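You operate a simulated robot arm through the tools that you are given. There is no shell and no other tool.

The job below is to be done with a simulated robot arm. You get a single attempt, and the scene is never put back.

TASK
Clamp block No 63 in the vice and brush its top clean.
Fine: use the white brush after clamping, put it back in its holder and leave the block clamped. Set down upright: white brush. What is to be rubbed or washed off counts as gone when no trace of it is left.

The check looks at the end state, three seconds after you hand in, the way a careful person would. Anything else that was tipped, shoved, dropped, spilled or broken makes it a failure.

THE ROBOT
A 7-joint arm with a two-finger parallel gripper, fixed in place. Base frame: the origin is at the foot of the arm, x ahead of it, y to its left, z up; the work surface is at about z = 0.9. Units: m, rad, N and s.
Its first joint turns from -2.897 to 2.897 rad. Payload 4.4 kg.
The TCP is the grasp point between the finger pads, 0.023 m short of the fingertips. In the tool frame z runs along the fingers and y along their closing line. Largest opening 0.094 m; finger width 0.038, thickness 0.01; the body of the gripper, 0.054 by 0.096 m, starts 0.039 m behind the TCP.
Orientation is told as [roll, pitch, yaw] about the base's x, y, z axes, in that order, counted from this pose: with the fingers straight down and closing along the base's y, the tool's x points along the base's -x, its y along +y and its z along -z.

THE INTERFACE
- The arm moves only by the tool send_rows. Its arguments are lists of equal length, an entry for each row: "translation": the shift along the tool's x, y, z in units of 30 mm (1.0 is 30 mm), a list of three; "rot": the turn, a rotation vector about the tool's x, y, z in units of 8 degrees (1.0 is 8 degrees), a list of three. In form: {"translation": [[tx, ty, tz], ...], "rot": [[rx, ry, rz], ...]}. A call has 1 to 20 rows; each row shifts and turns the commanded pose from where the row before left it, along the tool's axes as they then stand. "jaw" is the gripper command, from -1 (fully open) to 1 (shut), values between in proportion, set as the call begins (left out, the last holds). A call with a number of a shift or a turn outside -1 to 1 is refused whole. A row lasts 0.2 s, in which the tool goes at most 0.05 m and 0.15 rad; a call with a longer step from one row to the next is refused whole, and so is a gripper value outside its range. Where a pose cannot be reached the arm comes as near as it can. A force on the tool above 90 N (or 10 N above the force at the start of the call, whichever is more), or a blocked arm, ends the call early, and 0.2 s more pass. Each finger travels about 0.072 m/s and halts on what it meets, pressing with about 32 N; the grip force reading is that of the motor and also rises with nothing between the fingers. The clock runs only during rows and for 0.2 s after the last one: add rows that do not move to give the fingers time. It gives the time, the measured TCP pose, the force on the tool (base axes), the opening and the grip force at its end, in the units of the frame above (readings bear some noise), with the torque about the TCP (base axes, N m) and any sound that the robot's microphone picked up.
- Cameras (640 x 400 px; columns grow to the right, rows downward): "scene" is fixed at [0.0512, -0.4987, 1.7066]; the picture's right is [0.74, -0.67, 0.00], its down [-0.33, -0.36, -0.87] and it looks along [0.58, 0.65, -0.49] (base axes); focal length 333 px, centre (320, 200). "wrist" rides on the gripper at [0.086, 0.016, -0.075] in the tool frame; the picture's right is [-0.18, 0.98, 0.00], its down [-0.58, -0.11, -0.81] and it looks along [-0.79, -0.15, 0.59] (tool axes); focal length 243 px, centre (320, 200). There is no depth. A picture from a camera that has moved, and an enlarged one, comes with that camera's place and axes in the base frame and with its lens.
- capture(camera): a new picture of that camera. No time passes.
- zoom(camera, box): a new picture of the part [left, top, right, bottom] of that camera's present view, enlarged. No time passes.
- close_job(): hands the job in; it is judged then, once.

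Nothing tells you positions but the pictures and the camera data. Unless the task says otherwise, let go and move clear before handing in.

The tools are called after "Emit:" by a JSON object that holds its "op" and its "data". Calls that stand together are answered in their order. send_rows: Moves the arm, as the interface text tells. Its arguments: {"type":"object","properties":{"translation":{"type":"array","items":{"type":"array","items":{"type":"number"}}},"rot":{"type":"array","items":{"type":"array","items":{"type":"number"}}},"jaw":{"type":"number"}},"required":["translation","rot"]} The other tools are called the same way: capture (camera) takes a picture; zoom (camera, box) takes an enlarged picture of a part of a camera's view; close_job () hands the job in.

At the start:

```text
time: 0.0
tool_pos: [0.6002, 0.4586, 1.3472]
orientation: [-0.001, 0.001, 0.0]
wrist_force: [0.3, -0.3, -0.3]
torque: [-0.06, 0.01, -0.03]
gripper_width: 0.0942
finger_force: 0.1
```

scene: 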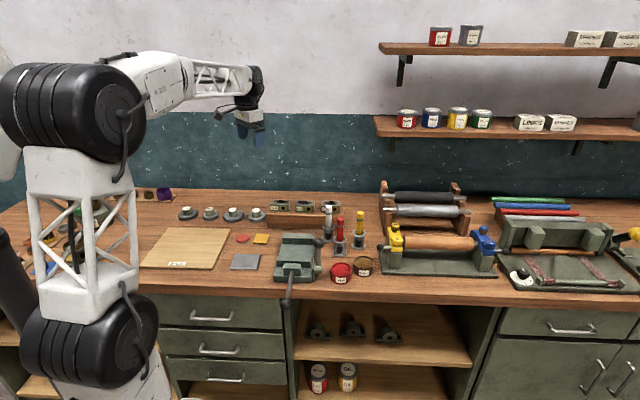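
wrist: 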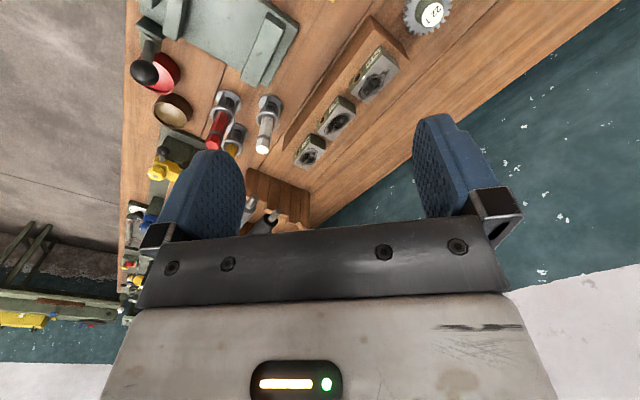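

The bench has a vice near the centre, three blocks behind it, and brushes in holders to its right. I'll look closer before moving.

Emit:
{"op": "zoom", "data": {"camera": "scene", "box": [230, 180, 390, 310]}}

Emit:
{"op": "zoom", "data": {"camera": "scene", "box": [250, 190, 350, 250]}}

Emit:
{"op": "zoom", "data": {"camera": "wrist", "box": [120, 0, 460, 210]}}

Emit:
{"op": "zoom", "data": {"camera": "scene", "box": [130, 170, 290, 280]}}

```text
3.08 times, centred on (310, 245) of scene
camera zoom: at [0.0512, -0.4987, 1.7066], right [0.74, -0.67, 0.0], down [-0.33, -0.36, -0.87], along [0.58, 0.65, -0.49], focal length 1025 px, centre (351, 62)
```

zoom: 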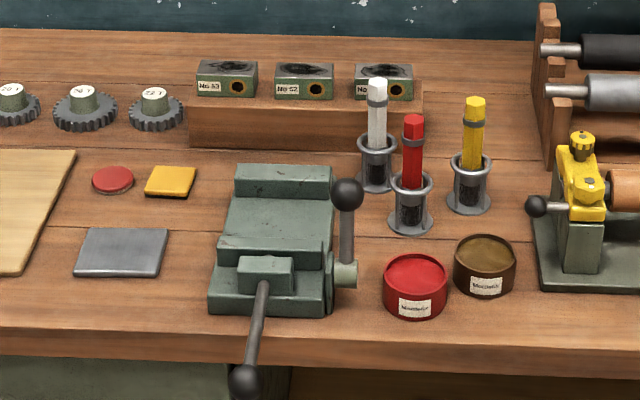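

```text
6.40 times, centred on (300, 220) of scene
camera zoom: at [0.0512, -0.4987, 1.7066], right [0.74, -0.67, 0.0], down [-0.33, -0.36, -0.87], along [0.58, 0.65, -0.49], focal length 2132 px, centre (448, 72)
```

zoom: 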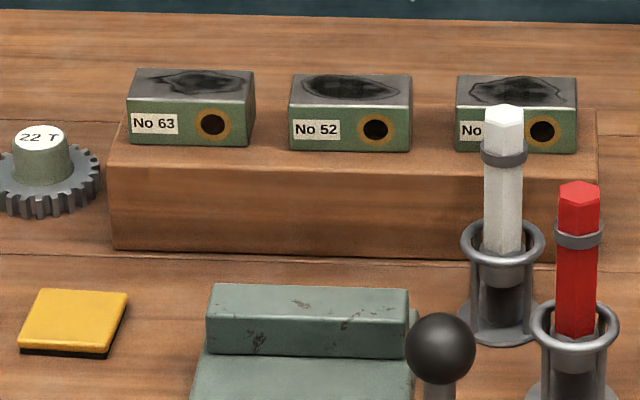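

```text
1.88 times, centred on (290, 105) of wrist
camera zoom: at [0.5134, 0.4753, 1.4196], right [0.18, 0.98, 0.0], down [0.58, -0.11, 0.81], along [0.79, -0.15, -0.59], focal length 457 px, centre (376, 379)
```

zoom: 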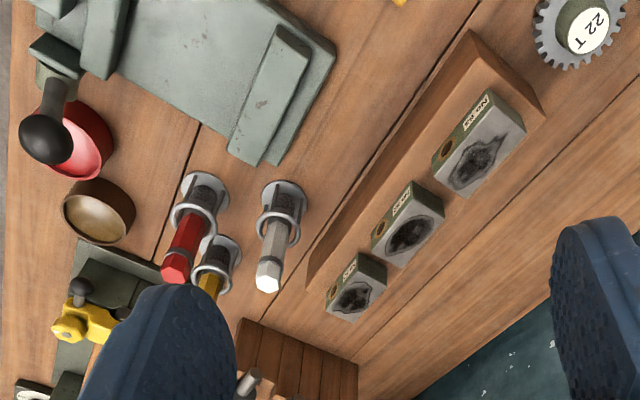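

```text
3.64 times, centred on (210, 225) of scene
camera zoom: at [0.0512, -0.4987, 1.7066], right [0.74, -0.67, 0.0], down [-0.33, -0.36, -0.87], along [0.58, 0.65, -0.49], focal length 1211 px, centre (720, 109)
```

zoom: 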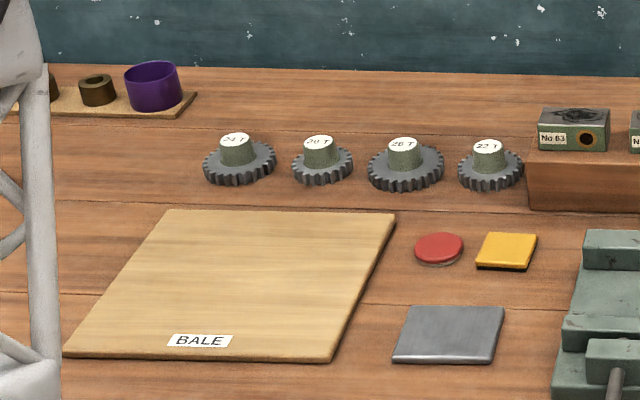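

The blocks stand on a wooden rack about 0.067 m high behind the vice, with No 63 on the left, and the bench runs at roughly 45° in the base frame. I'll bring the wrist camera in front of the vice to study how it works.

Emit:
{"op": "send_rows", "data": {"translation": [[0, 0, 0.955], [0, 0, 0.955], [0, 0, 0.955], [0, 0, 0.955], [0, 0, 0.955], [0, 0, 0.955]], "rot": [[0, 0, -1], [0, 0, -1], [0, 0, -1], [0, 0, -1], [0, 0, -1], [0, 0, -0.625]]}}

Emit:
{"op": "send_rows", "data": {"translation": [[0.968, -0.371, 0], [0.968, -0.371, 0], [0.968, -0.371, 0], [0.968, -0.371, 0], [0.968, -0.371, 0], [0.968, -0.371, 0], [0.968, -0.371, 0], [0.968, -0.371, 0], [0.968, -0.371, 0], [0.968, -0.371, 0], [0.968, -0.371, 0], [0.968, -0.371, 0], [0.968, -0.371, 0], [0.968, -0.371, 0], [0.968, -0.371, 0]], "rot": [[0, 0, 0], [0, 0, 0], [0, 0, 0], [0, 0, 0], [0, 0, 0], [0, 0, 0], [0, 0, 0], [0, 0, 0], [0, 0, 0], [0, 0, 0], [0, 0, 0], [0, 0, 0], [0, 0, 0], [0, 0, 0], [0, 0, 0]]}}

Emit:
{"op": "capture", "data": {"camera": "wrist"}}

Emit:
{"op": "capture", "data": {"camera": "scene"}}

```text
time: 1.4
tool_pos: [0.6011, 0.4602, 1.1736]
orientation: [0.0, 0.0, 0.789]
wrist_force: [-0.5, -0.4, -0.1]
torque: [-0.02, 0.02, 0.01]
gripper_width: 0.0942
finger_force: 0.1
```

```text
time: 4.6
tool_pos: [0.4096, 0.0322, 1.1722]
orientation: [0.001, -0.001, 0.786]
wrist_force: [-1.0, 0.0, 1.2]
torque: [-0.03, 0.02, -0.02]
gripper_width: 0.0942
finger_force: 0.1
```

```text
taken
camera wrist: at [0.3367, -0.0167, 1.2465], right [-0.57, 0.82, 0.0], down [0.49, 0.33, 0.81], along [0.66, 0.46, -0.59], focal length 243 px, centre (320, 200)
```

wrist: 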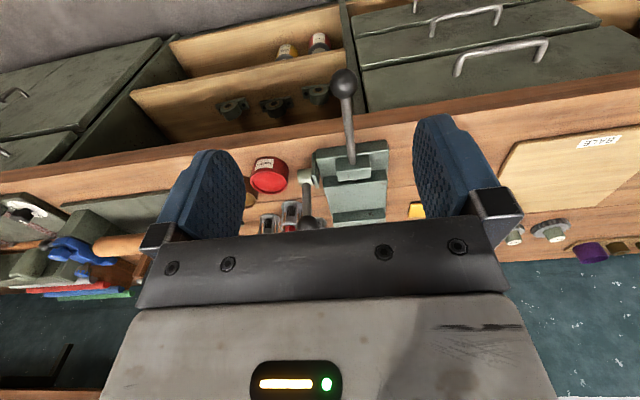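

```text
taken
```

scene: 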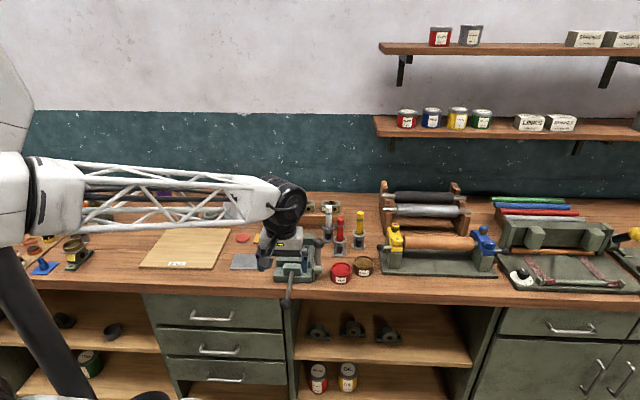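

Emit:
{"op": "zoom", "data": {"camera": "wrist", "box": [240, 60, 440, 240]}}

Emit:
{"op": "zoom", "data": {"camera": "scene", "box": [0, 220, 110, 300]}}

```text
2.22 times, centred on (340, 150) of wrist
camera zoom: at [0.3367, -0.0167, 1.2465], right [-0.57, 0.82, 0.0], down [0.49, 0.33, 0.81], along [0.66, 0.46, -0.59], focal length 539 px, centre (276, 311)
```

zoom: 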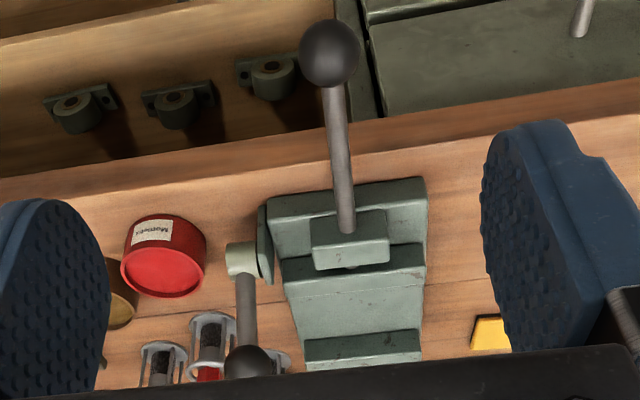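

```text
5.00 times, centred on (55, 260) of scene
camera zoom: at [0.0512, -0.4987, 1.7066], right [0.74, -0.67, 0.0], down [-0.33, -0.36, -0.87], along [0.58, 0.65, -0.49], focal length 1666 px, centre (1645, -100)
```

zoom: 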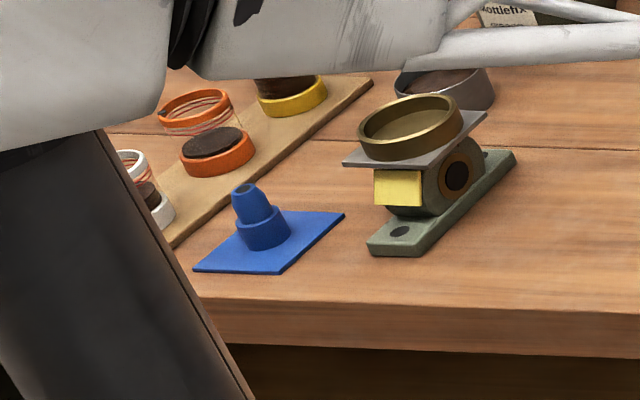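

I read the vice as having a moving front jaw with a forward rod handle, plus a side lever on its right. I'll get a steeper view from above before deciding how it is operated.

Emit:
{"op": "send_rows", "data": {"translation": [[-0.926, 0, -0.444], [-0.926, 0, -0.444], [-0.926, 0, -0.444], [-0.926, 0, -0.444], [-0.926, 0, -0.444], [-0.926, 0, -0.444], [-0.926, 0, -0.444], [-0.926, 0, -0.444], [-0.926, 0, -0.444], [0, 0, 0], [0, 0, 0], [0, 0, 0], [0, 0, 0]], "rot": [[0, 0, 0], [0, 0, 0], [0, 0, 0], [0, 0, 0], [0, 0, 0], [0, 0, 0], [0, 0, 0], [0, 0, 0], [0, 0, 0], [0, 1, 0], [0, 1, 0], [0, 1, 0], [0, 1, 0]]}}

Emit:
{"op": "capture", "data": {"camera": "wrist"}}

Emit:
{"op": "zoom", "data": {"camera": "wrist", "box": [200, 0, 440, 160]}}

```text
time: 7.4
tool_pos: [0.586, 0.2092, 1.2927]
orientation: [0.001, 0.561, 0.784]
wrist_force: [-0.3, 0.7, 0.8]
torque: [0.01, -0.03, -0.01]
gripper_width: 0.0941
finger_force: 0.2
```

```text
taken
camera wrist: at [0.5509, 0.1981, 1.4027], right [-0.58, 0.81, -0.1], down [0.73, 0.57, 0.37], along [0.36, 0.15, -0.92], focal length 243 px, centre (320, 200)
```

wrist: 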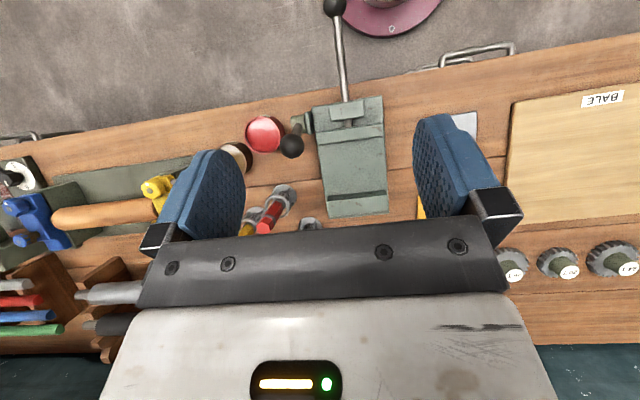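

```text
2.50 times, centred on (320, 80) of wrist
camera zoom: at [0.5509, 0.1981, 1.4027], right [-0.58, 0.81, -0.1], down [0.73, 0.57, 0.37], along [0.36, 0.15, -0.92], focal length 606 px, centre (320, 500)
```

zoom: 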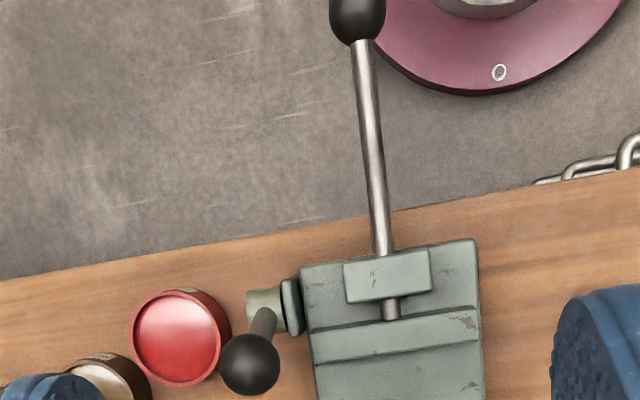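

Emit:
{"op": "zoom", "data": {"camera": "wrist", "box": [240, 80, 420, 225]}}

Emit:
{"op": "zoom", "data": {"camera": "scene", "box": [260, 200, 360, 310]}}

```text
2.76 times, centred on (330, 152) of wrist
camera zoom: at [0.5509, 0.1981, 1.4027], right [-0.58, 0.81, -0.1], down [0.73, 0.57, 0.37], along [0.36, 0.15, -0.92], focal length 669 px, centre (292, 331)
```

zoom: 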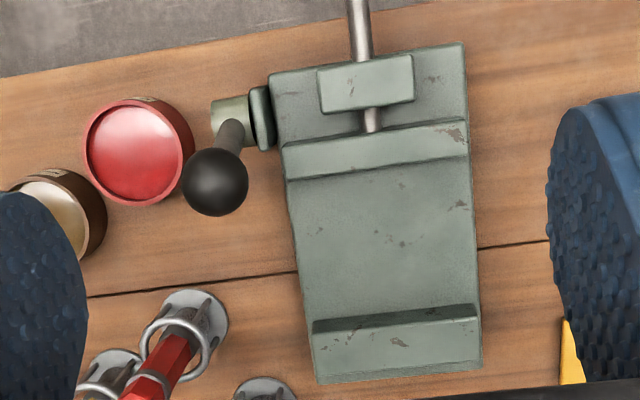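

```text
3.64 times, centred on (310, 255) of scene
camera zoom: at [0.0512, -0.4987, 1.7066], right [0.74, -0.67, 0.0], down [-0.33, -0.36, -0.87], along [0.58, 0.65, -0.49], focal length 1211 px, centre (356, 0)
```

zoom: 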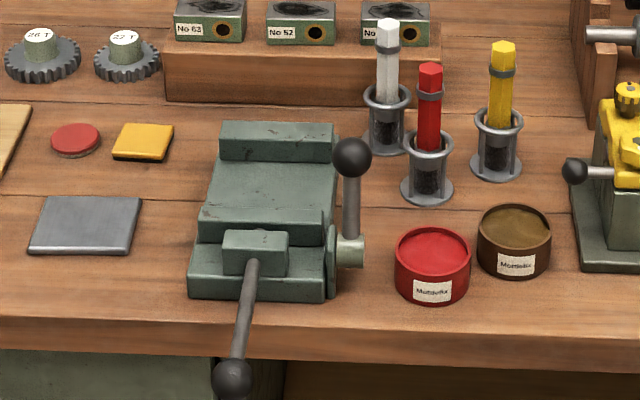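

The rod runs through a fixed block and pushes the front jaw, and the side lever looks like the lock. Rear jaw top is about z 0.965 and the bed about 0.937. Next I'll hover over block 63 with the fingers closing across its depth (yaw about −46°).

Emit:
{"op": "send_rows", "data": {"translation": [[0, 0, 0], [0, 0, 0], [0, 0, 0], [0, 0, 0], [0, 0, 0], [0, 0, 0], [0, 0, 0], [0, 0, 0], [0, 0, 0], [0, 0, 0], [0, 0, 0], [0, 0, 0], [0, 0, 0], [0, 0, 0], [0, 0, 0], [0, 0, 0]], "rot": [[0, -1, 0], [0, -1, 0], [0, -1, 0], [0, -1, 0], [0, 0, 1], [0, 0, 1], [0, 0, 1], [0, 0, 1], [0, 0, 1], [0, 0, 1], [0, 0, 1], [0, 0, 1], [0, 0, 1], [0, 0, 1], [0, 0, 1], [0, 0, 0.375]]}}

Emit:
{"op": "send_rows", "data": {"translation": [[0.3236, 0.9645, 0.535], [0.3236, 0.9645, 0.535], [0.3236, 0.9645, 0.535], [0.3236, 0.9645, 0.535], [0.3236, 0.9645, 0.535], [0.3236, 0.9645, 0.535], [0.3236, 0.9645, 0.535], [0.3236, 0.9645, 0.535], [0.3236, 0.9645, 0.535], [0.3236, 0.9645, 0.535], [0.3236, 0.9645, 0.535], [0.3236, 0.9645, 0.535], [0, 0, 0]], "rot": [[0, 0, 0], [0, 0, 0], [0, 0, 0], [0, 0, 0], [0, 0, 0], [0, 0, 0], [0, 0, 0], [0, 0, 0], [0, 0, 0], [0, 0, 0], [0, 0, 0], [0, 0, 0], [0, 0, 0]]}}

Emit:
{"op": "capture", "data": {"camera": "wrist"}}

Emit:
{"op": "capture", "data": {"camera": "scene"}}

```text
time: 10.8
tool_pos: [0.5869, 0.209, 1.2931]
orientation: [0.0, 0.0, -0.805]
wrist_force: [1.4, 0.3, 0.6]
torque: [0.0, 0.01, 0.01]
gripper_width: 0.0941
finger_force: 0.0
```

```text
time: 13.6
tool_pos: [0.7554, 0.535, 1.1011]
orientation: [0.001, 0.0, -0.803]
wrist_force: [0.1, 0.7, 1.7]
torque: [0.0, -0.02, -0.01]
gripper_width: 0.0939
finger_force: 0.0
```

```text
taken
camera wrist: at [0.707, 0.6087, 1.1759], right [0.83, 0.55, 0.0], down [0.33, -0.49, 0.81], along [0.44, -0.67, -0.59], focal length 243 px, centre (320, 200)
```

wrist: 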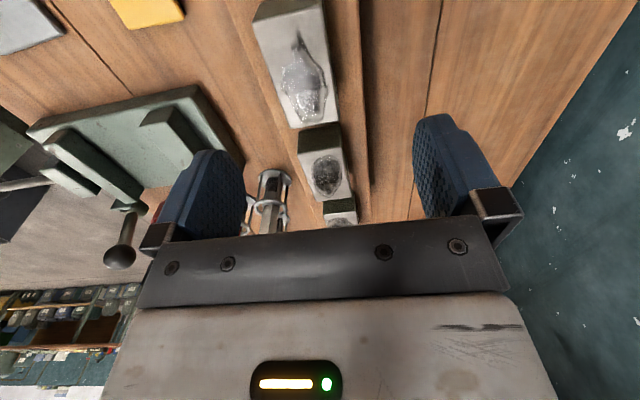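

```text
taken
```

scene: 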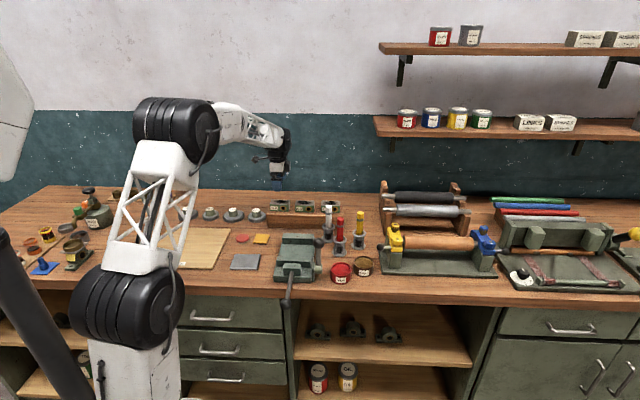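

Emit:
{"op": "zoom", "data": {"camera": "wrist", "box": [220, 0, 380, 140]}}

Emit:
{"op": "zoom", "data": {"camera": "scene", "box": [250, 160, 350, 250]}}

```text
2.86 times, centred on (300, 70) of wrist
camera zoom: at [0.707, 0.6087, 1.1759], right [0.83, 0.55, 0.0], down [0.33, -0.49, 0.81], along [0.44, -0.67, -0.59], focal length 693 px, centre (377, 571)
```

zoom: 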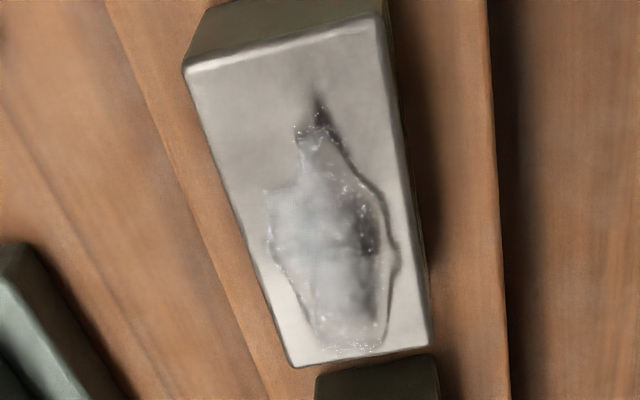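

```text
4.44 times, centred on (300, 205) of scene
camera zoom: at [0.0512, -0.4987, 1.7066], right [0.74, -0.67, 0.0], down [-0.33, -0.36, -0.87], along [0.58, 0.65, -0.49], focal length 1480 px, centre (409, 178)
```

zoom: 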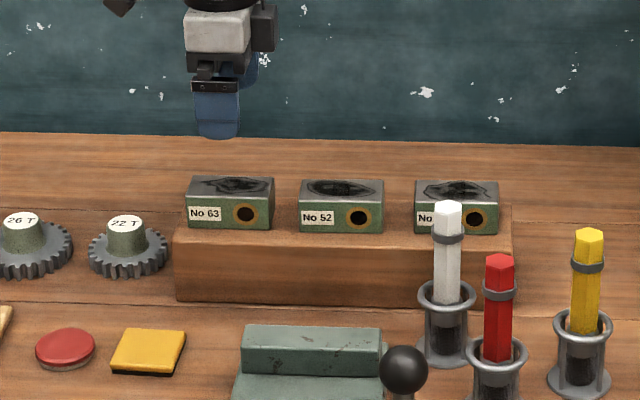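

From the wrist view block 63 is about 0.08 by 0.042 m, lined up with yaw −46°, and its centre is 13 mm toward the front of my TCP. I'll correct for that, drop partway and look again.

Emit:
{"op": "send_rows", "data": {"translation": [[0, -0.44, 0.5], [0, 0, 0.6], [0, 0, 0.6]], "rot": [[0, 0, 0], [0, 0, 0], [0, 0, 0]]}}

Emit:
{"op": "capture", "data": {"camera": "wrist"}}

Emit:
{"op": "zoom", "data": {"camera": "scene", "box": [240, 130, 340, 230]}}

```text
time: 14.4
tool_pos: [0.7458, 0.5244, 1.0513]
orientation: [0.003, -0.001, -0.802]
wrist_force: [-0.1, 1.1, 0.1]
torque: [0.03, 0.01, 0.01]
gripper_width: 0.0942
finger_force: 0.0
```

```text
taken
camera wrist: at [0.6977, 0.5983, 1.1257], right [0.83, 0.55, 0.0], down [0.32, -0.49, 0.81], along [0.44, -0.67, -0.59], focal length 243 px, centre (320, 200)
```

wrist: 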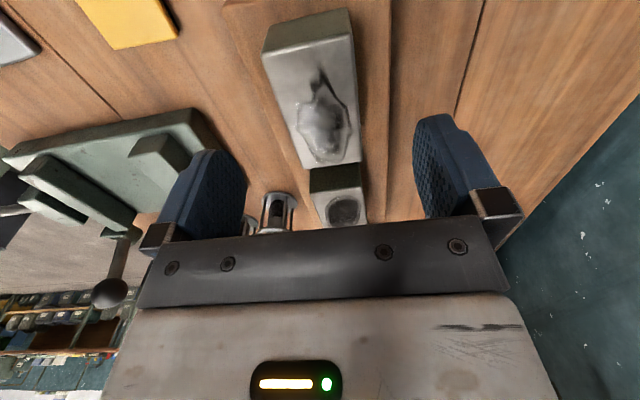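

```text
4.00 times, centred on (290, 180) of scene
camera zoom: at [0.0512, -0.4987, 1.7066], right [0.74, -0.67, 0.0], down [-0.33, -0.36, -0.87], along [0.58, 0.65, -0.49], focal length 1332 px, centre (440, 280)
```

zoom: 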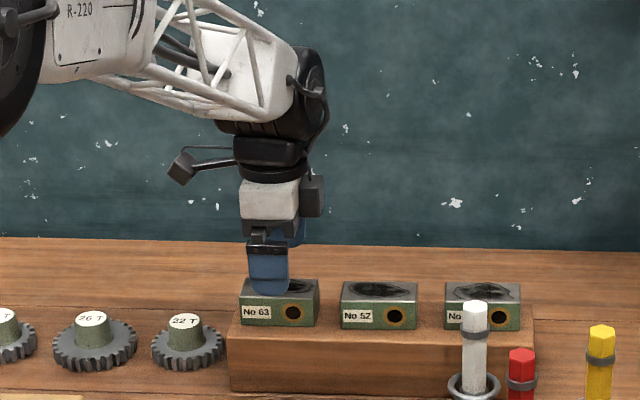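

Emit:
{"op": "zoom", "data": {"camera": "wrist", "box": [240, 0, 400, 180]}}

```text
2.22 times, centred on (320, 90) of wrist
camera zoom: at [0.6977, 0.5983, 1.1257], right [0.83, 0.55, 0.0], down [0.32, -0.49, 0.81], along [0.44, -0.67, -0.59], focal length 539 px, centre (320, 444)
```

zoom: 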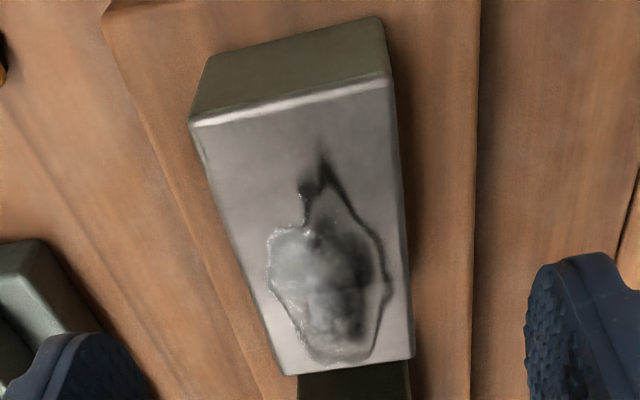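

The block is centred between the fingers with its top at about z 1.000. I'll go down to TCP z about 0.994, which keeps the tips just above the rack, and close.

Emit:
{"op": "send_rows", "data": {"translation": [[0, 0, 0.6], [0, 0, 0.6], [0, 0, 0.71], [0, 0, 0]], "rot": [[0, 0, 0], [0, 0, 0], [0, 0, 0], [0, 0, 0]]}}

Emit:
{"op": "send_rows", "data": {"translation": [[0, 0, 0], [0, 0, 0], [0, 0, 0], [0, 0, 0]], "rot": [[0, 0, 0], [0, 0, 0], [0, 0, 0], [0, 0, 0]], "jaw": 1}}

Emit:
{"op": "zoom", "data": {"camera": "scene", "box": [240, 130, 340, 230]}}

Emit:
{"op": "capture", "data": {"camera": "wrist"}}

```text
time: 15.4
tool_pos: [0.7453, 0.5243, 0.9933]
orientation: [0.0, 0.0, -0.802]
wrist_force: [0.2, -0.3, 0.0]
torque: [-0.02, -0.01, 0.0]
gripper_width: 0.0943
finger_force: 0.0
```

```text
time: 16.4
tool_pos: [0.7468, 0.5262, 0.9943]
orientation: [0.001, -0.001, -0.802]
wrist_force: [-1.1, -2.3, 19.2]
torque: [-0.54, -0.19, -0.07]
gripper_width: 0.0441
finger_force: 32.4
```

```text
4.00 times, centred on (290, 180) of scene
camera zoom: at [0.0512, -0.4987, 1.7066], right [0.74, -0.67, 0.0], down [-0.33, -0.36, -0.87], along [0.58, 0.65, -0.49], focal length 1332 px, centre (440, 280)
```

zoom: 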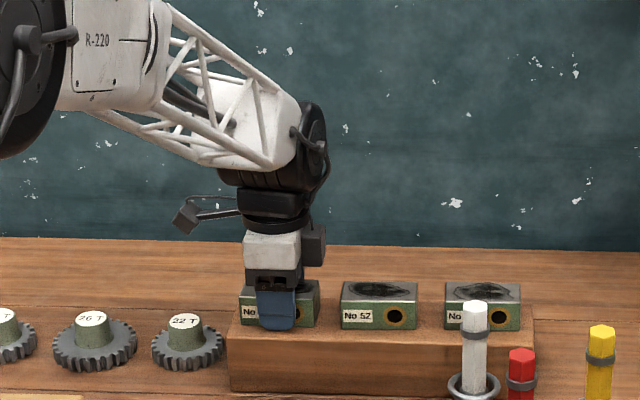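

```text
taken
camera wrist: at [0.6978, 0.5994, 1.0688], right [0.83, 0.55, 0.0], down [0.32, -0.49, 0.81], along [0.44, -0.67, -0.59], focal length 243 px, centre (320, 200)
```

wrist: 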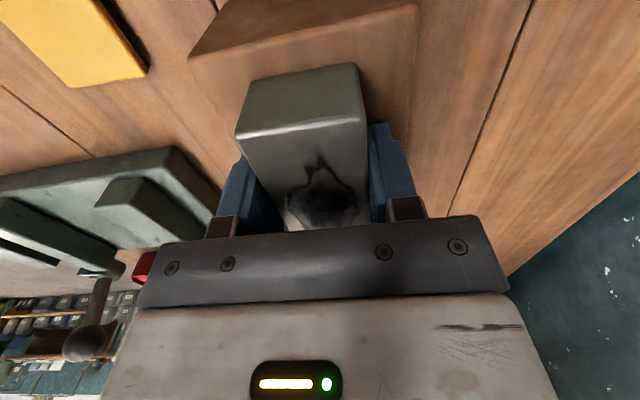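

Block 63 is gripped (opening 0.044 m). I'll lift it straight up and carry it over the vice gap, whose centre I put at about (0.641, 0.290).

Emit:
{"op": "send_rows", "data": {"translation": [[0, 0, -0.4], [0, 0, -0.8], [0, 0, -1], [0, 0, -1], [0, 0, 0]], "rot": [[0, 0, 0], [0, 0, 0], [0, 0, 0], [0, 0, 0], [0, 0, 0]]}}

Emit:
{"op": "send_rows", "data": {"translation": [[-0.4, -1, 0], [-0.4, -1, 0], [-0.4, -1, 0], [-0.4, -1, 0], [-0.4, -1, 0], [-0.4, -1, 0], [-0.4, -1, 0], [-0.4, -1, 0], [0, 0, 0]], "rot": [[0, 0, 0], [0, 0, 0], [0, 0, 0], [0, 0, 0], [0, 0, 0], [0, 0, 0], [0, 0, 0], [0, 0, 0], [0, 0, 0]]}}

Emit:
{"op": "capture", "data": {"camera": "wrist"}}

Emit:
{"op": "zoom", "data": {"camera": "scene", "box": [240, 180, 380, 300]}}

Emit:
{"op": "zoom", "data": {"camera": "wrist", "box": [180, 0, 420, 180]}}

```text
time: 17.6
tool_pos: [0.7452, 0.5248, 1.088]
orientation: [0.001, 0.0, -0.803]
wrist_force: [-0.4, 0.7, 0.6]
torque: [0.01, 0.01, 0.0]
gripper_width: 0.0001
finger_force: 32.2
```

```text
time: 19.6
tool_pos: [0.6395, 0.2902, 1.0891]
orientation: [-0.001, 0.0, -0.801]
wrist_force: [0.1, -0.2, -0.1]
torque: [0.0, 0.0, 0.0]
gripper_width: 0.0003
finger_force: 31.8
```

```text
taken
camera wrist: at [0.5911, 0.3641, 1.1631], right [0.83, 0.55, 0.0], down [0.33, -0.49, 0.81], along [0.44, -0.67, -0.59], focal length 243 px, centre (320, 200)
```

wrist: 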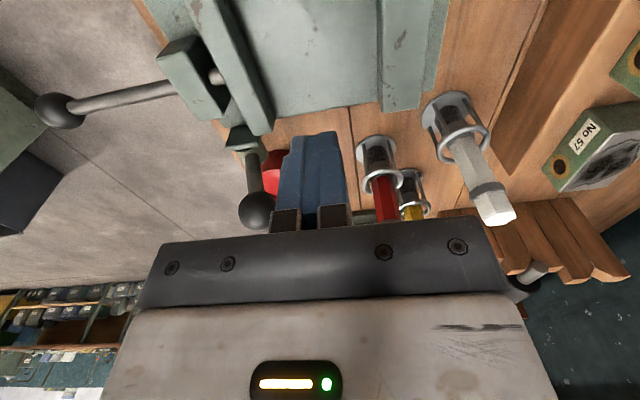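

```text
3.33 times, centred on (310, 240) of scene
camera zoom: at [0.0512, -0.4987, 1.7066], right [0.74, -0.67, 0.0], down [-0.33, -0.36, -0.87], along [0.58, 0.65, -0.49], focal length 1110 px, centre (353, 67)
```

zoom: 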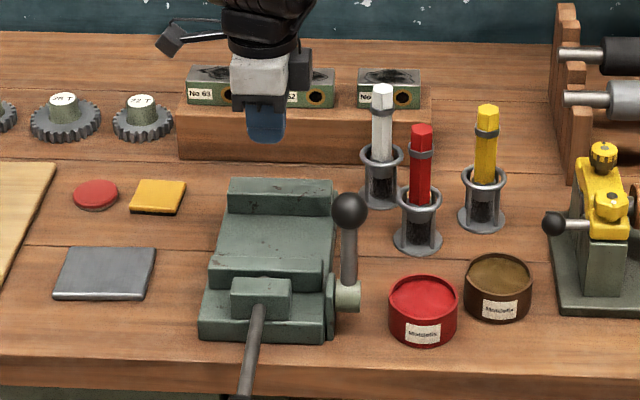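

```text
2.22 times, centred on (300, 90) of wrist
camera zoom: at [0.5911, 0.3641, 1.1631], right [0.83, 0.55, 0.0], down [0.33, -0.49, 0.81], along [0.44, -0.67, -0.59], focal length 539 px, centre (364, 444)
```

zoom: 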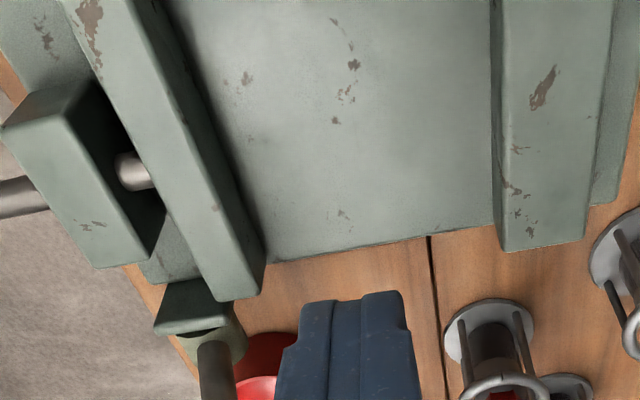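

The gripper closed fully, so block 63 slipped out and seems to still be on the rack. I'll open the fingers, go back above it and check how it sits.

Emit:
{"op": "send_rows", "data": {"translation": [[0, 0, -0.4], [0.4, 1, 0], [0.4, 1, 0], [0.4, 1, 0], [0.4, 1, 0], [0.4, 1, 0], [0.4, 1, 0], [0.4, 1, 0], [0.4, 1, 0], [0.5, 0, 0], [0.5, 0, 0]], "rot": [[0, 0, 0], [0, 0, 0], [0, 0, 0], [0, 0, 0], [0, 0, 0], [0, 0, 0], [0, 0, 0], [0, 0, 0], [0, 0, 0], [0, 0, 0], [0, 0, 0]], "jaw": -1}}

Emit:
{"op": "capture", "data": {"camera": "wrist"}}

Emit:
{"op": "zoom", "data": {"camera": "wrist", "box": [220, 40, 420, 220]}}

Emit:
{"op": "zoom", "data": {"camera": "scene", "box": [255, 180, 345, 240]}}

```text
time: 22.0
tool_pos: [0.7264, 0.5469, 1.0997]
orientation: [0.0, -0.001, -0.803]
wrist_force: [-0.4, -0.4, 0.0]
torque: [-0.01, -0.03, -0.02]
gripper_width: 0.0942
finger_force: 0.1
```

```text
taken
camera wrist: at [0.6773, 0.6215, 1.1745], right [0.83, 0.55, 0.0], down [0.33, -0.49, 0.81], along [0.44, -0.67, -0.59], focal length 243 px, centre (320, 200)
```

wrist: 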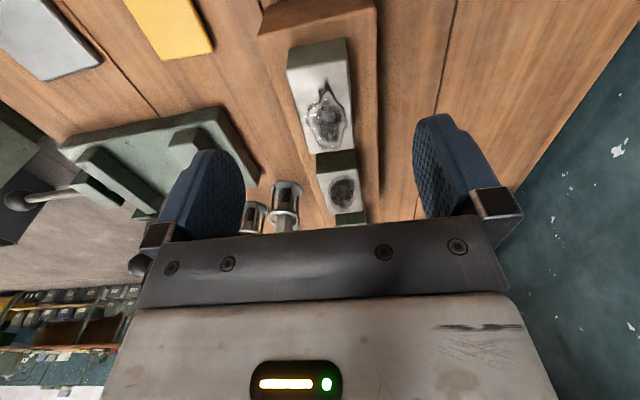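

```text
2.22 times, centred on (320, 130) of wrist
camera zoom: at [0.6773, 0.6215, 1.1745], right [0.83, 0.55, 0.0], down [0.33, -0.49, 0.81], along [0.44, -0.67, -0.59], focal length 539 px, centre (320, 356)
```

zoom: 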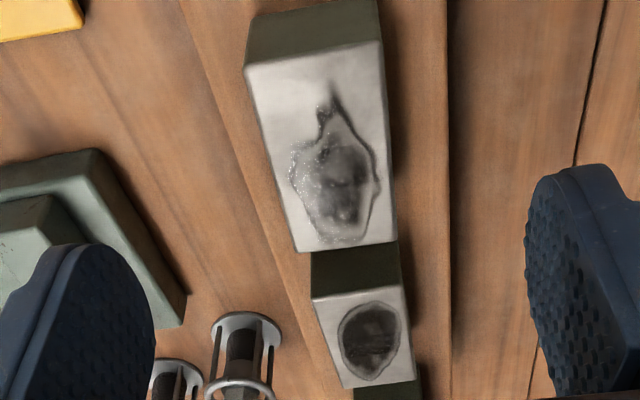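

```text
6.67 times, centred on (300, 210) of scene
camera zoom: at [0.0512, -0.4987, 1.7066], right [0.74, -0.67, 0.0], down [-0.33, -0.36, -0.87], along [0.58, 0.65, -0.49], focal length 2221 px, centre (453, 133)
```

zoom: 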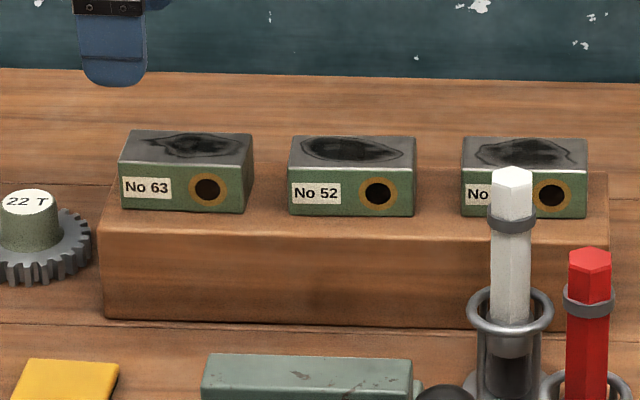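

Block 63 hasn't moved; it just wasn't lifted. I'll regrip a little higher, off the rack, then lift in small steps while watching force and opening.

Emit:
{"op": "send_rows", "data": {"translation": [[-0.993, -0.057, 0], [0, 0, 0.9], [0, 0, 0.9], [0, 0, 0.8], [0, 0, 0.8], [0, 0, 0]], "rot": [[0, 0, 0], [0, 0, 0], [0, 0, 0], [0, 0, 0], [0, 0, 0], [0, 0, 0]]}}

Emit:
{"op": "send_rows", "data": {"translation": [[0, 0, 0], [0, 0, 0], [0, 0, 0], [0, 0, 0], [0, 0, 0], [0, 0, 0]], "rot": [[0, 0, 0], [0, 0, 0], [0, 0, 0], [0, 0, 0], [0, 0, 0], [0, 0, 0]], "jaw": 1}}

Emit:
{"op": "send_rows", "data": {"translation": [[0, 0, -0.1]], "rot": [[0, 0, 0]]}}

Emit:
{"op": "capture", "data": {"camera": "wrist"}}

Emit:
{"op": "zoom", "data": {"camera": "scene", "box": [255, 180, 345, 240]}}

```text
time: 23.4
tool_pos: [0.7451, 0.5231, 0.9985]
orientation: [0.001, 0.0, -0.804]
wrist_force: [-0.1, -0.3, 0.4]
torque: [0.0, 0.0, 0.01]
gripper_width: 0.094
finger_force: 0.0
```

```text
time: 24.8
tool_pos: [0.7451, 0.5227, 0.9987]
orientation: [0.0, 0.001, -0.804]
wrist_force: [1.3, 0.9, 0.0]
torque: [0.02, -0.09, 0.03]
gripper_width: 0.0439
finger_force: 31.9
```

```text
time: 25.2
tool_pos: [0.7447, 0.524, 1.001]
orientation: [-0.002, -0.001, -0.802]
wrist_force: [-0.2, -0.8, -7.3]
torque: [0.01, -0.03, -0.02]
gripper_width: 0.044
finger_force: 32.5
```

```text
taken
camera wrist: at [0.6962, 0.5974, 1.0753], right [0.83, 0.55, 0.0], down [0.33, -0.49, 0.81], along [0.44, -0.67, -0.59], focal length 243 px, centre (320, 200)
```

wrist: 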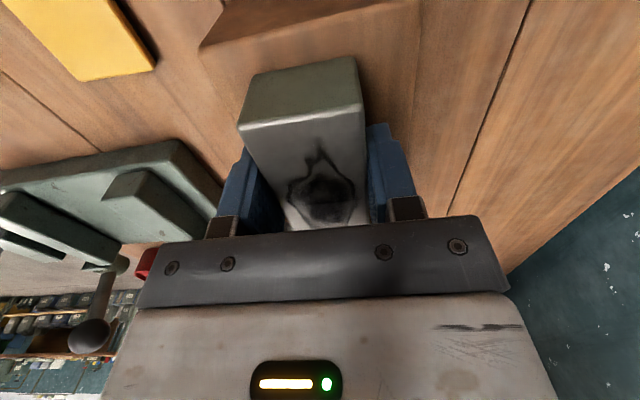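

```text
6.67 times, centred on (300, 210) of scene
camera zoom: at [0.0512, -0.4987, 1.7066], right [0.74, -0.67, 0.0], down [-0.33, -0.36, -0.87], along [0.58, 0.65, -0.49], focal length 2221 px, centre (453, 133)
```

zoom: 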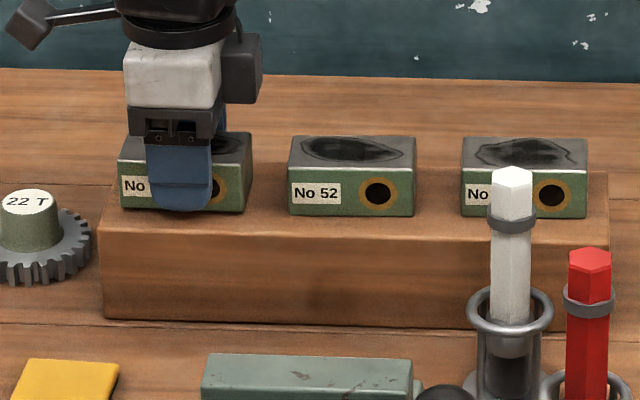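

No upward push this time, and lifting 3 mm shows about −7 N, which matches the block's weight. I'll keep lifting slowly.

Emit:
{"op": "send_rows", "data": {"translation": [[0, 0, -0.1], [0, 0, -0.2], [0, 0, -0.2]], "rot": [[0, 0, 0], [0, 0, 0], [0, 0, 0]]}}

Emit:
{"op": "zoom", "data": {"camera": "scene", "box": [255, 180, 345, 240]}}

```text
time: 26.0
tool_pos: [0.7448, 0.5242, 1.0147]
orientation: [-0.001, -0.001, -0.803]
wrist_force: [-0.6, 0.1, -7.6]
torque: [-0.01, 0.01, -0.03]
gripper_width: 0.0441
finger_force: 31.9
```

```text
6.67 times, centred on (300, 210) of scene
camera zoom: at [0.0512, -0.4987, 1.7066], right [0.74, -0.67, 0.0], down [-0.33, -0.36, -0.87], along [0.58, 0.65, -0.49], focal length 2221 px, centre (453, 133)
```

zoom: 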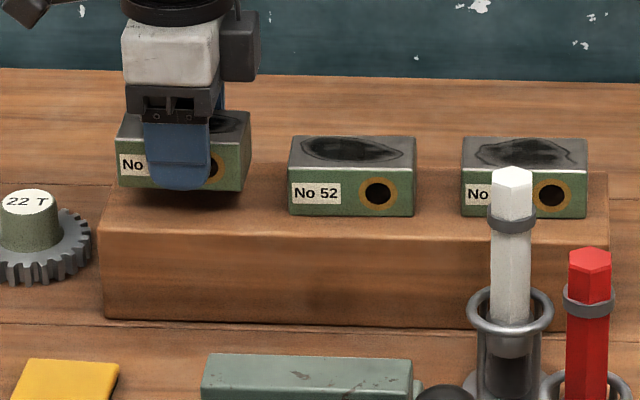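

Block 63 is clear of the rack and held. I'll raise it further and carry it smoothly to the vice.

Emit:
{"op": "send_rows", "data": {"translation": [[0, 0, -0.5], [0, 0, -0.5], [0, 0, -0.5], [0, 0, -0.5], [0, 0, 0]], "rot": [[0, 0, 0], [0, 0, 0], [0, 0, 0], [0, 0, 0], [0, 0, 0]]}}

Emit:
{"op": "send_rows", "data": {"translation": [[-0.134, -0.33, 0], [-0.267, -0.66, 0], [-0.267, -0.66, 0], [-0.267, -0.66, 0], [-0.267, -0.66, 0], [-0.267, -0.66, 0], [-0.267, -0.66, 0], [-0.267, -0.66, 0], [-0.267, -0.66, 0], [-0.267, -0.66, 0], [-0.267, -0.66, 0], [-0.267, -0.66, 0], [-0.134, -0.33, 0], [0, 0, 0]], "rot": [[0, 0, 0], [0, 0, 0], [0, 0, 0], [0, 0, 0], [0, 0, 0], [0, 0, 0], [0, 0, 0], [0, 0, 0], [0, 0, 0], [0, 0, 0], [0, 0, 0], [0, 0, 0], [0, 0, 0], [0, 0, 0]]}}

Emit:
{"op": "capture", "data": {"camera": "wrist"}}

Emit:
{"op": "zoom", "data": {"camera": "scene", "box": [240, 180, 380, 300]}}

Emit:
{"op": "zoom", "data": {"camera": "wrist", "box": [180, 0, 460, 210]}}

```text
time: 27.2
tool_pos: [0.7454, 0.5246, 1.0758]
orientation: [0.003, -0.001, -0.802]
wrist_force: [-0.5, 0.0, -7.1]
torque: [-0.05, 0.01, 0.04]
gripper_width: 0.0437
finger_force: 31.9
```

```text
time: 30.2
tool_pos: [0.6417, 0.2902, 1.0758]
orientation: [0.0, -0.001, -0.804]
wrist_force: [0.5, -0.9, -7.7]
torque: [0.01, 0.0, -0.02]
gripper_width: 0.0437
finger_force: 31.4
```

```text
taken
camera wrist: at [0.5927, 0.3641, 1.151], right [0.83, 0.55, 0.0], down [0.33, -0.49, 0.81], along [0.44, -0.67, -0.59], focal length 243 px, centre (320, 200)
```

wrist: 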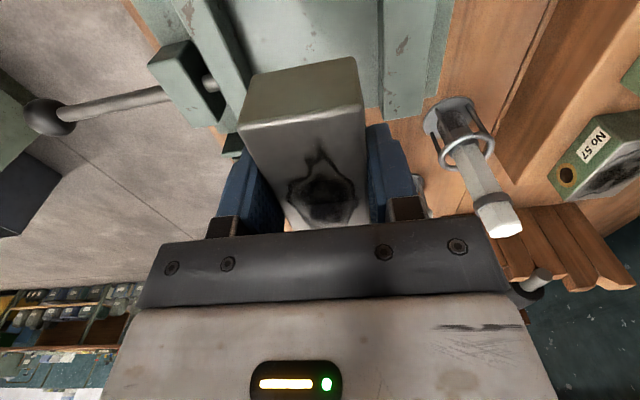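

```text
3.33 times, centred on (310, 240) of scene
camera zoom: at [0.0512, -0.4987, 1.7066], right [0.74, -0.67, 0.0], down [-0.33, -0.36, -0.87], along [0.58, 0.65, -0.49], focal length 1110 px, centre (353, 67)
```

zoom: 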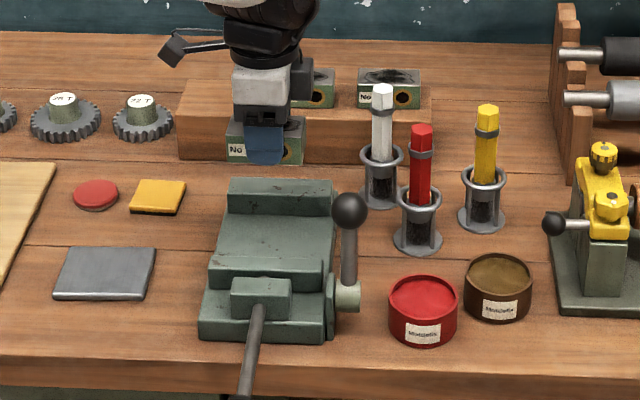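

```text
1.90 times, centred on (320, 105) of wrist
camera zoom: at [0.5927, 0.3641, 1.151], right [0.83, 0.55, 0.0], down [0.33, -0.49, 0.81], along [0.44, -0.67, -0.59], focal length 462 px, centre (320, 381)
```

zoom: 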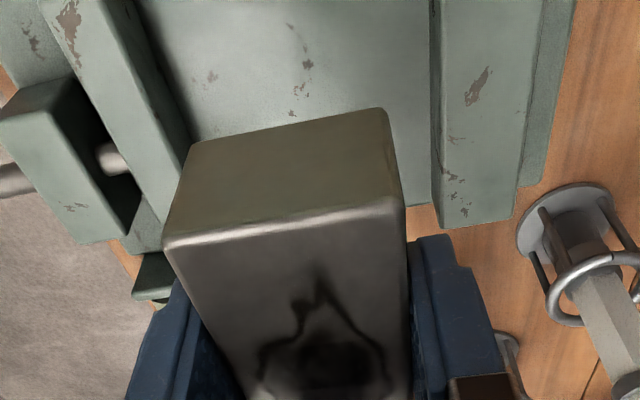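

The block is lined up between the jaws, with about 15 mm of room behind the rear finger and more in front. I'll lower it, slowing near the bed.

Emit:
{"op": "send_rows", "data": {"translation": [[0, 0, 0.6], [0, 0, 0.8], [0, 0, 0.8], [0, 0, 0.6], [0, 0, 0.4], [0, 0, 0]], "rot": [[0, 0, 0], [0, 0, 0], [0, 0, 0], [0, 0, 0], [0, 0, 0], [0, 0, 0]]}}

Emit:
{"op": "zoom", "data": {"camera": "scene", "box": [250, 210, 350, 300]}}

Emit:
{"op": "capture", "data": {"camera": "wrist"}}

```text
time: 31.6
tool_pos: [0.6399, 0.2905, 0.9791]
orientation: [-0.001, 0.0, -0.802]
wrist_force: [-0.2, -0.1, -6.9]
torque: [0.0, -0.01, -0.01]
gripper_width: 0.0438
finger_force: 31.6
```

```text
4.44 times, centred on (300, 255) of scene
camera zoom: at [0.0512, -0.4987, 1.7066], right [0.74, -0.67, 0.0], down [-0.33, -0.36, -0.87], along [0.58, 0.65, -0.49], focal length 1480 px, centre (409, -44)
```

zoom: 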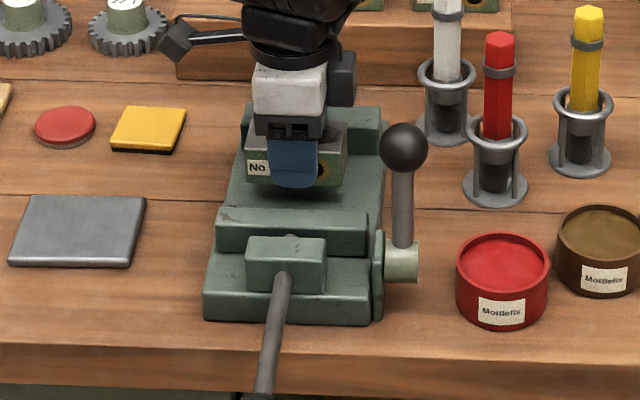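

```text
taken
camera wrist: at [0.5914, 0.3645, 1.0531], right [0.83, 0.55, 0.0], down [0.33, -0.49, 0.81], along [0.44, -0.67, -0.59], focal length 243 px, centre (320, 200)
```

wrist: 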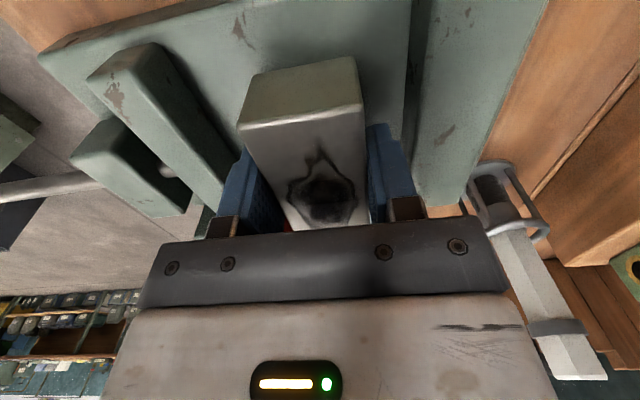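

Emit:
{"op": "send_rows", "data": {"translation": [[0, 0, 0.1], [0, 0, 0.1], [0, 0, 0]], "rot": [[0, 0, 0], [0, 0, 0], [0, 0, 0]]}}

Emit:
{"op": "send_rows", "data": {"translation": [[0, 0, 0.1], [0, 0, 0]], "rot": [[0, 0, 0], [0, 0, 0]]}}

Emit:
{"op": "zoom", "data": {"camera": "scene", "box": [270, 220, 330, 270]}}

```text
time: 32.4
tool_pos: [0.6395, 0.2906, 0.9728]
orientation: [0.0, -0.001, -0.801]
wrist_force: [-0.3, -0.3, -7.3]
torque: [0.0, -0.03, 0.02]
gripper_width: 0.044
finger_force: 32.1
```

```text
time: 33.0
tool_pos: [0.6402, 0.2901, 0.9693]
orientation: [0.0, 0.001, -0.802]
wrist_force: [-0.9, -0.7, -6.8]
torque: [-0.02, -0.02, 0.02]
gripper_width: 0.0439
finger_force: 32.0
```

```text
8.00 times, centred on (300, 245) of scene
camera zoom: at [0.0512, -0.4987, 1.7066], right [0.74, -0.67, 0.0], down [-0.33, -0.36, -0.87], along [0.58, 0.65, -0.49], focal length 2665 px, centre (480, -160)
```

zoom: 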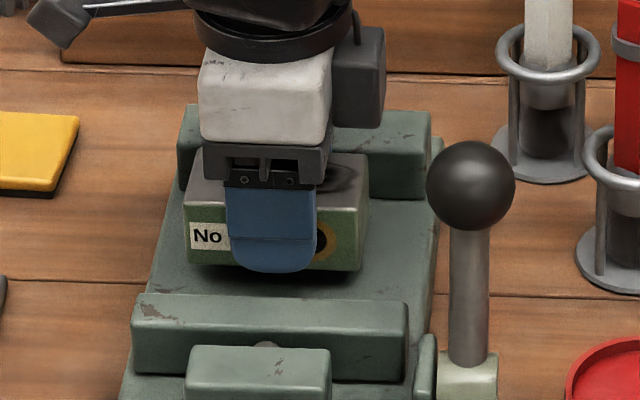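

Emit:
{"op": "send_rows", "data": {"translation": [[0, 0, 0.07], [0, 0, 0]], "rot": [[0, 0, 0], [0, 0, 0]]}}

Emit:
{"op": "send_rows", "data": {"translation": [[0, 0, 0.07], [0, 0, 0]], "rot": [[0, 0, 0], [0, 0, 0]]}}

Emit:
{"op": "send_rows", "data": {"translation": [[0, 0, 0.05], [0, 0, 0]], "rot": [[0, 0, 0], [0, 0, 0]]}}

```text
time: 33.6
tool_pos: [0.6399, 0.2903, 0.9684]
orientation: [0.001, 0.0, -0.803]
wrist_force: [-0.3, -0.3, -7.4]
torque: [-0.01, 0.01, 0.01]
gripper_width: 0.0438
finger_force: 32.3
```

```text
time: 34.2
tool_pos: [0.6399, 0.2907, 0.9655]
orientation: [0.0, 0.001, -0.803]
wrist_force: [-0.1, 0.1, -7.2]
torque: [-0.02, -0.01, 0.02]
gripper_width: 0.0441
finger_force: 31.9
```

```text
time: 34.8
tool_pos: [0.64, 0.2894, 0.9651]
orientation: [-0.001, -0.001, -0.802]
wrist_force: [0.0, -0.2, -7.0]
torque: [-0.01, 0.0, 0.03]
gripper_width: 0.0437
finger_force: 31.9
```

Emit:
{"op": "send_rows", "data": {"translation": [[0, 0, 0.06], [0, 0, 0]], "rot": [[0, 0, 0], [0, 0, 0]]}}

Emit:
{"op": "send_rows", "data": {"translation": [[0, 0, 0.05], [0, 0, 0]], "rot": [[0, 0, 0], [0, 0, 0]]}}

Emit:
{"op": "zoom", "data": {"camera": "scene", "box": [270, 220, 330, 270]}}

```text
time: 35.4
tool_pos: [0.6405, 0.2918, 0.9631]
orientation: [0.0, 0.001, -0.803]
wrist_force: [0.5, 0.4, -7.6]
torque: [-0.03, 0.01, 0.0]
gripper_width: 0.0438
finger_force: 32.1
```

```text
time: 36.0
tool_pos: [0.6409, 0.2898, 0.9621]
orientation: [0.0, -0.001, -0.802]
wrist_force: [0.2, 0.0, -6.9]
torque: [-0.04, 0.03, 0.03]
gripper_width: 0.0439
finger_force: 31.9
```

```text
8.00 times, centred on (300, 245) of scene
camera zoom: at [0.0512, -0.4987, 1.7066], right [0.74, -0.67, 0.0], down [-0.33, -0.36, -0.87], along [0.58, 0.65, -0.49], focal length 2665 px, centre (480, -160)
```

zoom: 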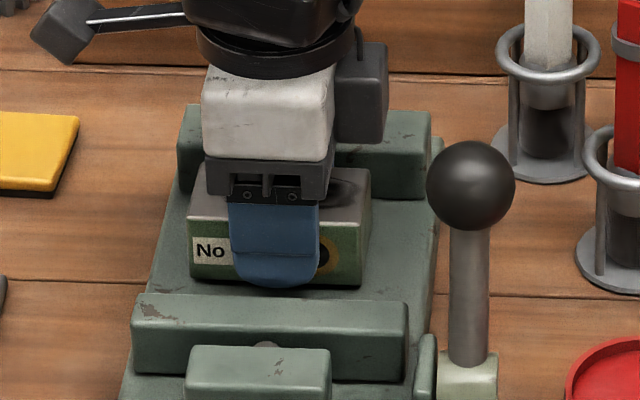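

Emit:
{"op": "send_rows", "data": {"translation": [[0, 0, 0.05], [0, 0, 0]], "rot": [[0, 0, 0], [0, 0, 0]]}}

Emit:
{"op": "send_rows", "data": {"translation": [[0, 0, 0.05], [0, 0, 0]], "rot": [[0, 0, 0], [0, 0, 0]]}}

Emit:
{"op": "send_rows", "data": {"translation": [[0, 0, 0.05], [0, 0, 0]], "rot": [[0, 0, 0], [0, 0, 0]]}}

Emit:
{"op": "zoom", "data": {"camera": "scene", "box": [270, 220, 330, 270]}}

```text
time: 36.6
tool_pos: [0.6405, 0.2906, 0.9607]
orientation: [0.0, 0.0, -0.802]
wrist_force: [-0.2, -0.3, -7.7]
torque: [-0.03, 0.01, 0.01]
gripper_width: 0.0437
finger_force: 31.7
```

```text
time: 37.2
tool_pos: [0.6412, 0.2908, 0.958]
orientation: [0.001, 0.0, -0.802]
wrist_force: [-1.1, -0.5, -5.5]
torque: [0.04, 0.0, 0.01]
gripper_width: 0.0442
finger_force: 32.0
```

```text
time: 37.8
tool_pos: [0.641, 0.2901, 0.9583]
orientation: [0.004, 0.0, -0.804]
wrist_force: [-8.5, -0.4, 18.6]
torque: [0.13, 0.69, 0.02]
gripper_width: 0.0438
finger_force: 32.5
```

```text
8.00 times, centred on (300, 245) of scene
camera zoom: at [0.0512, -0.4987, 1.7066], right [0.74, -0.67, 0.0], down [-0.33, -0.36, -0.87], along [0.58, 0.65, -0.49], focal length 2665 px, centre (480, -160)
```

zoom: 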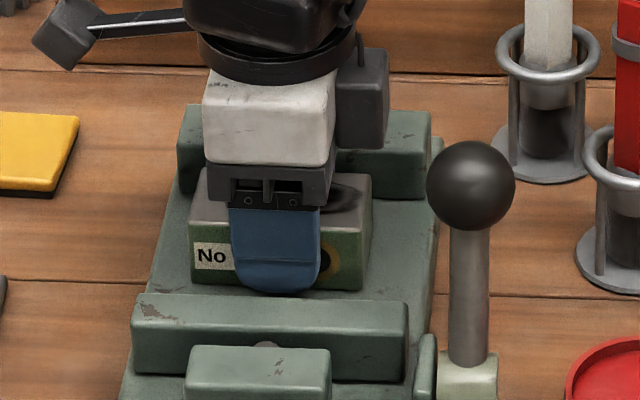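

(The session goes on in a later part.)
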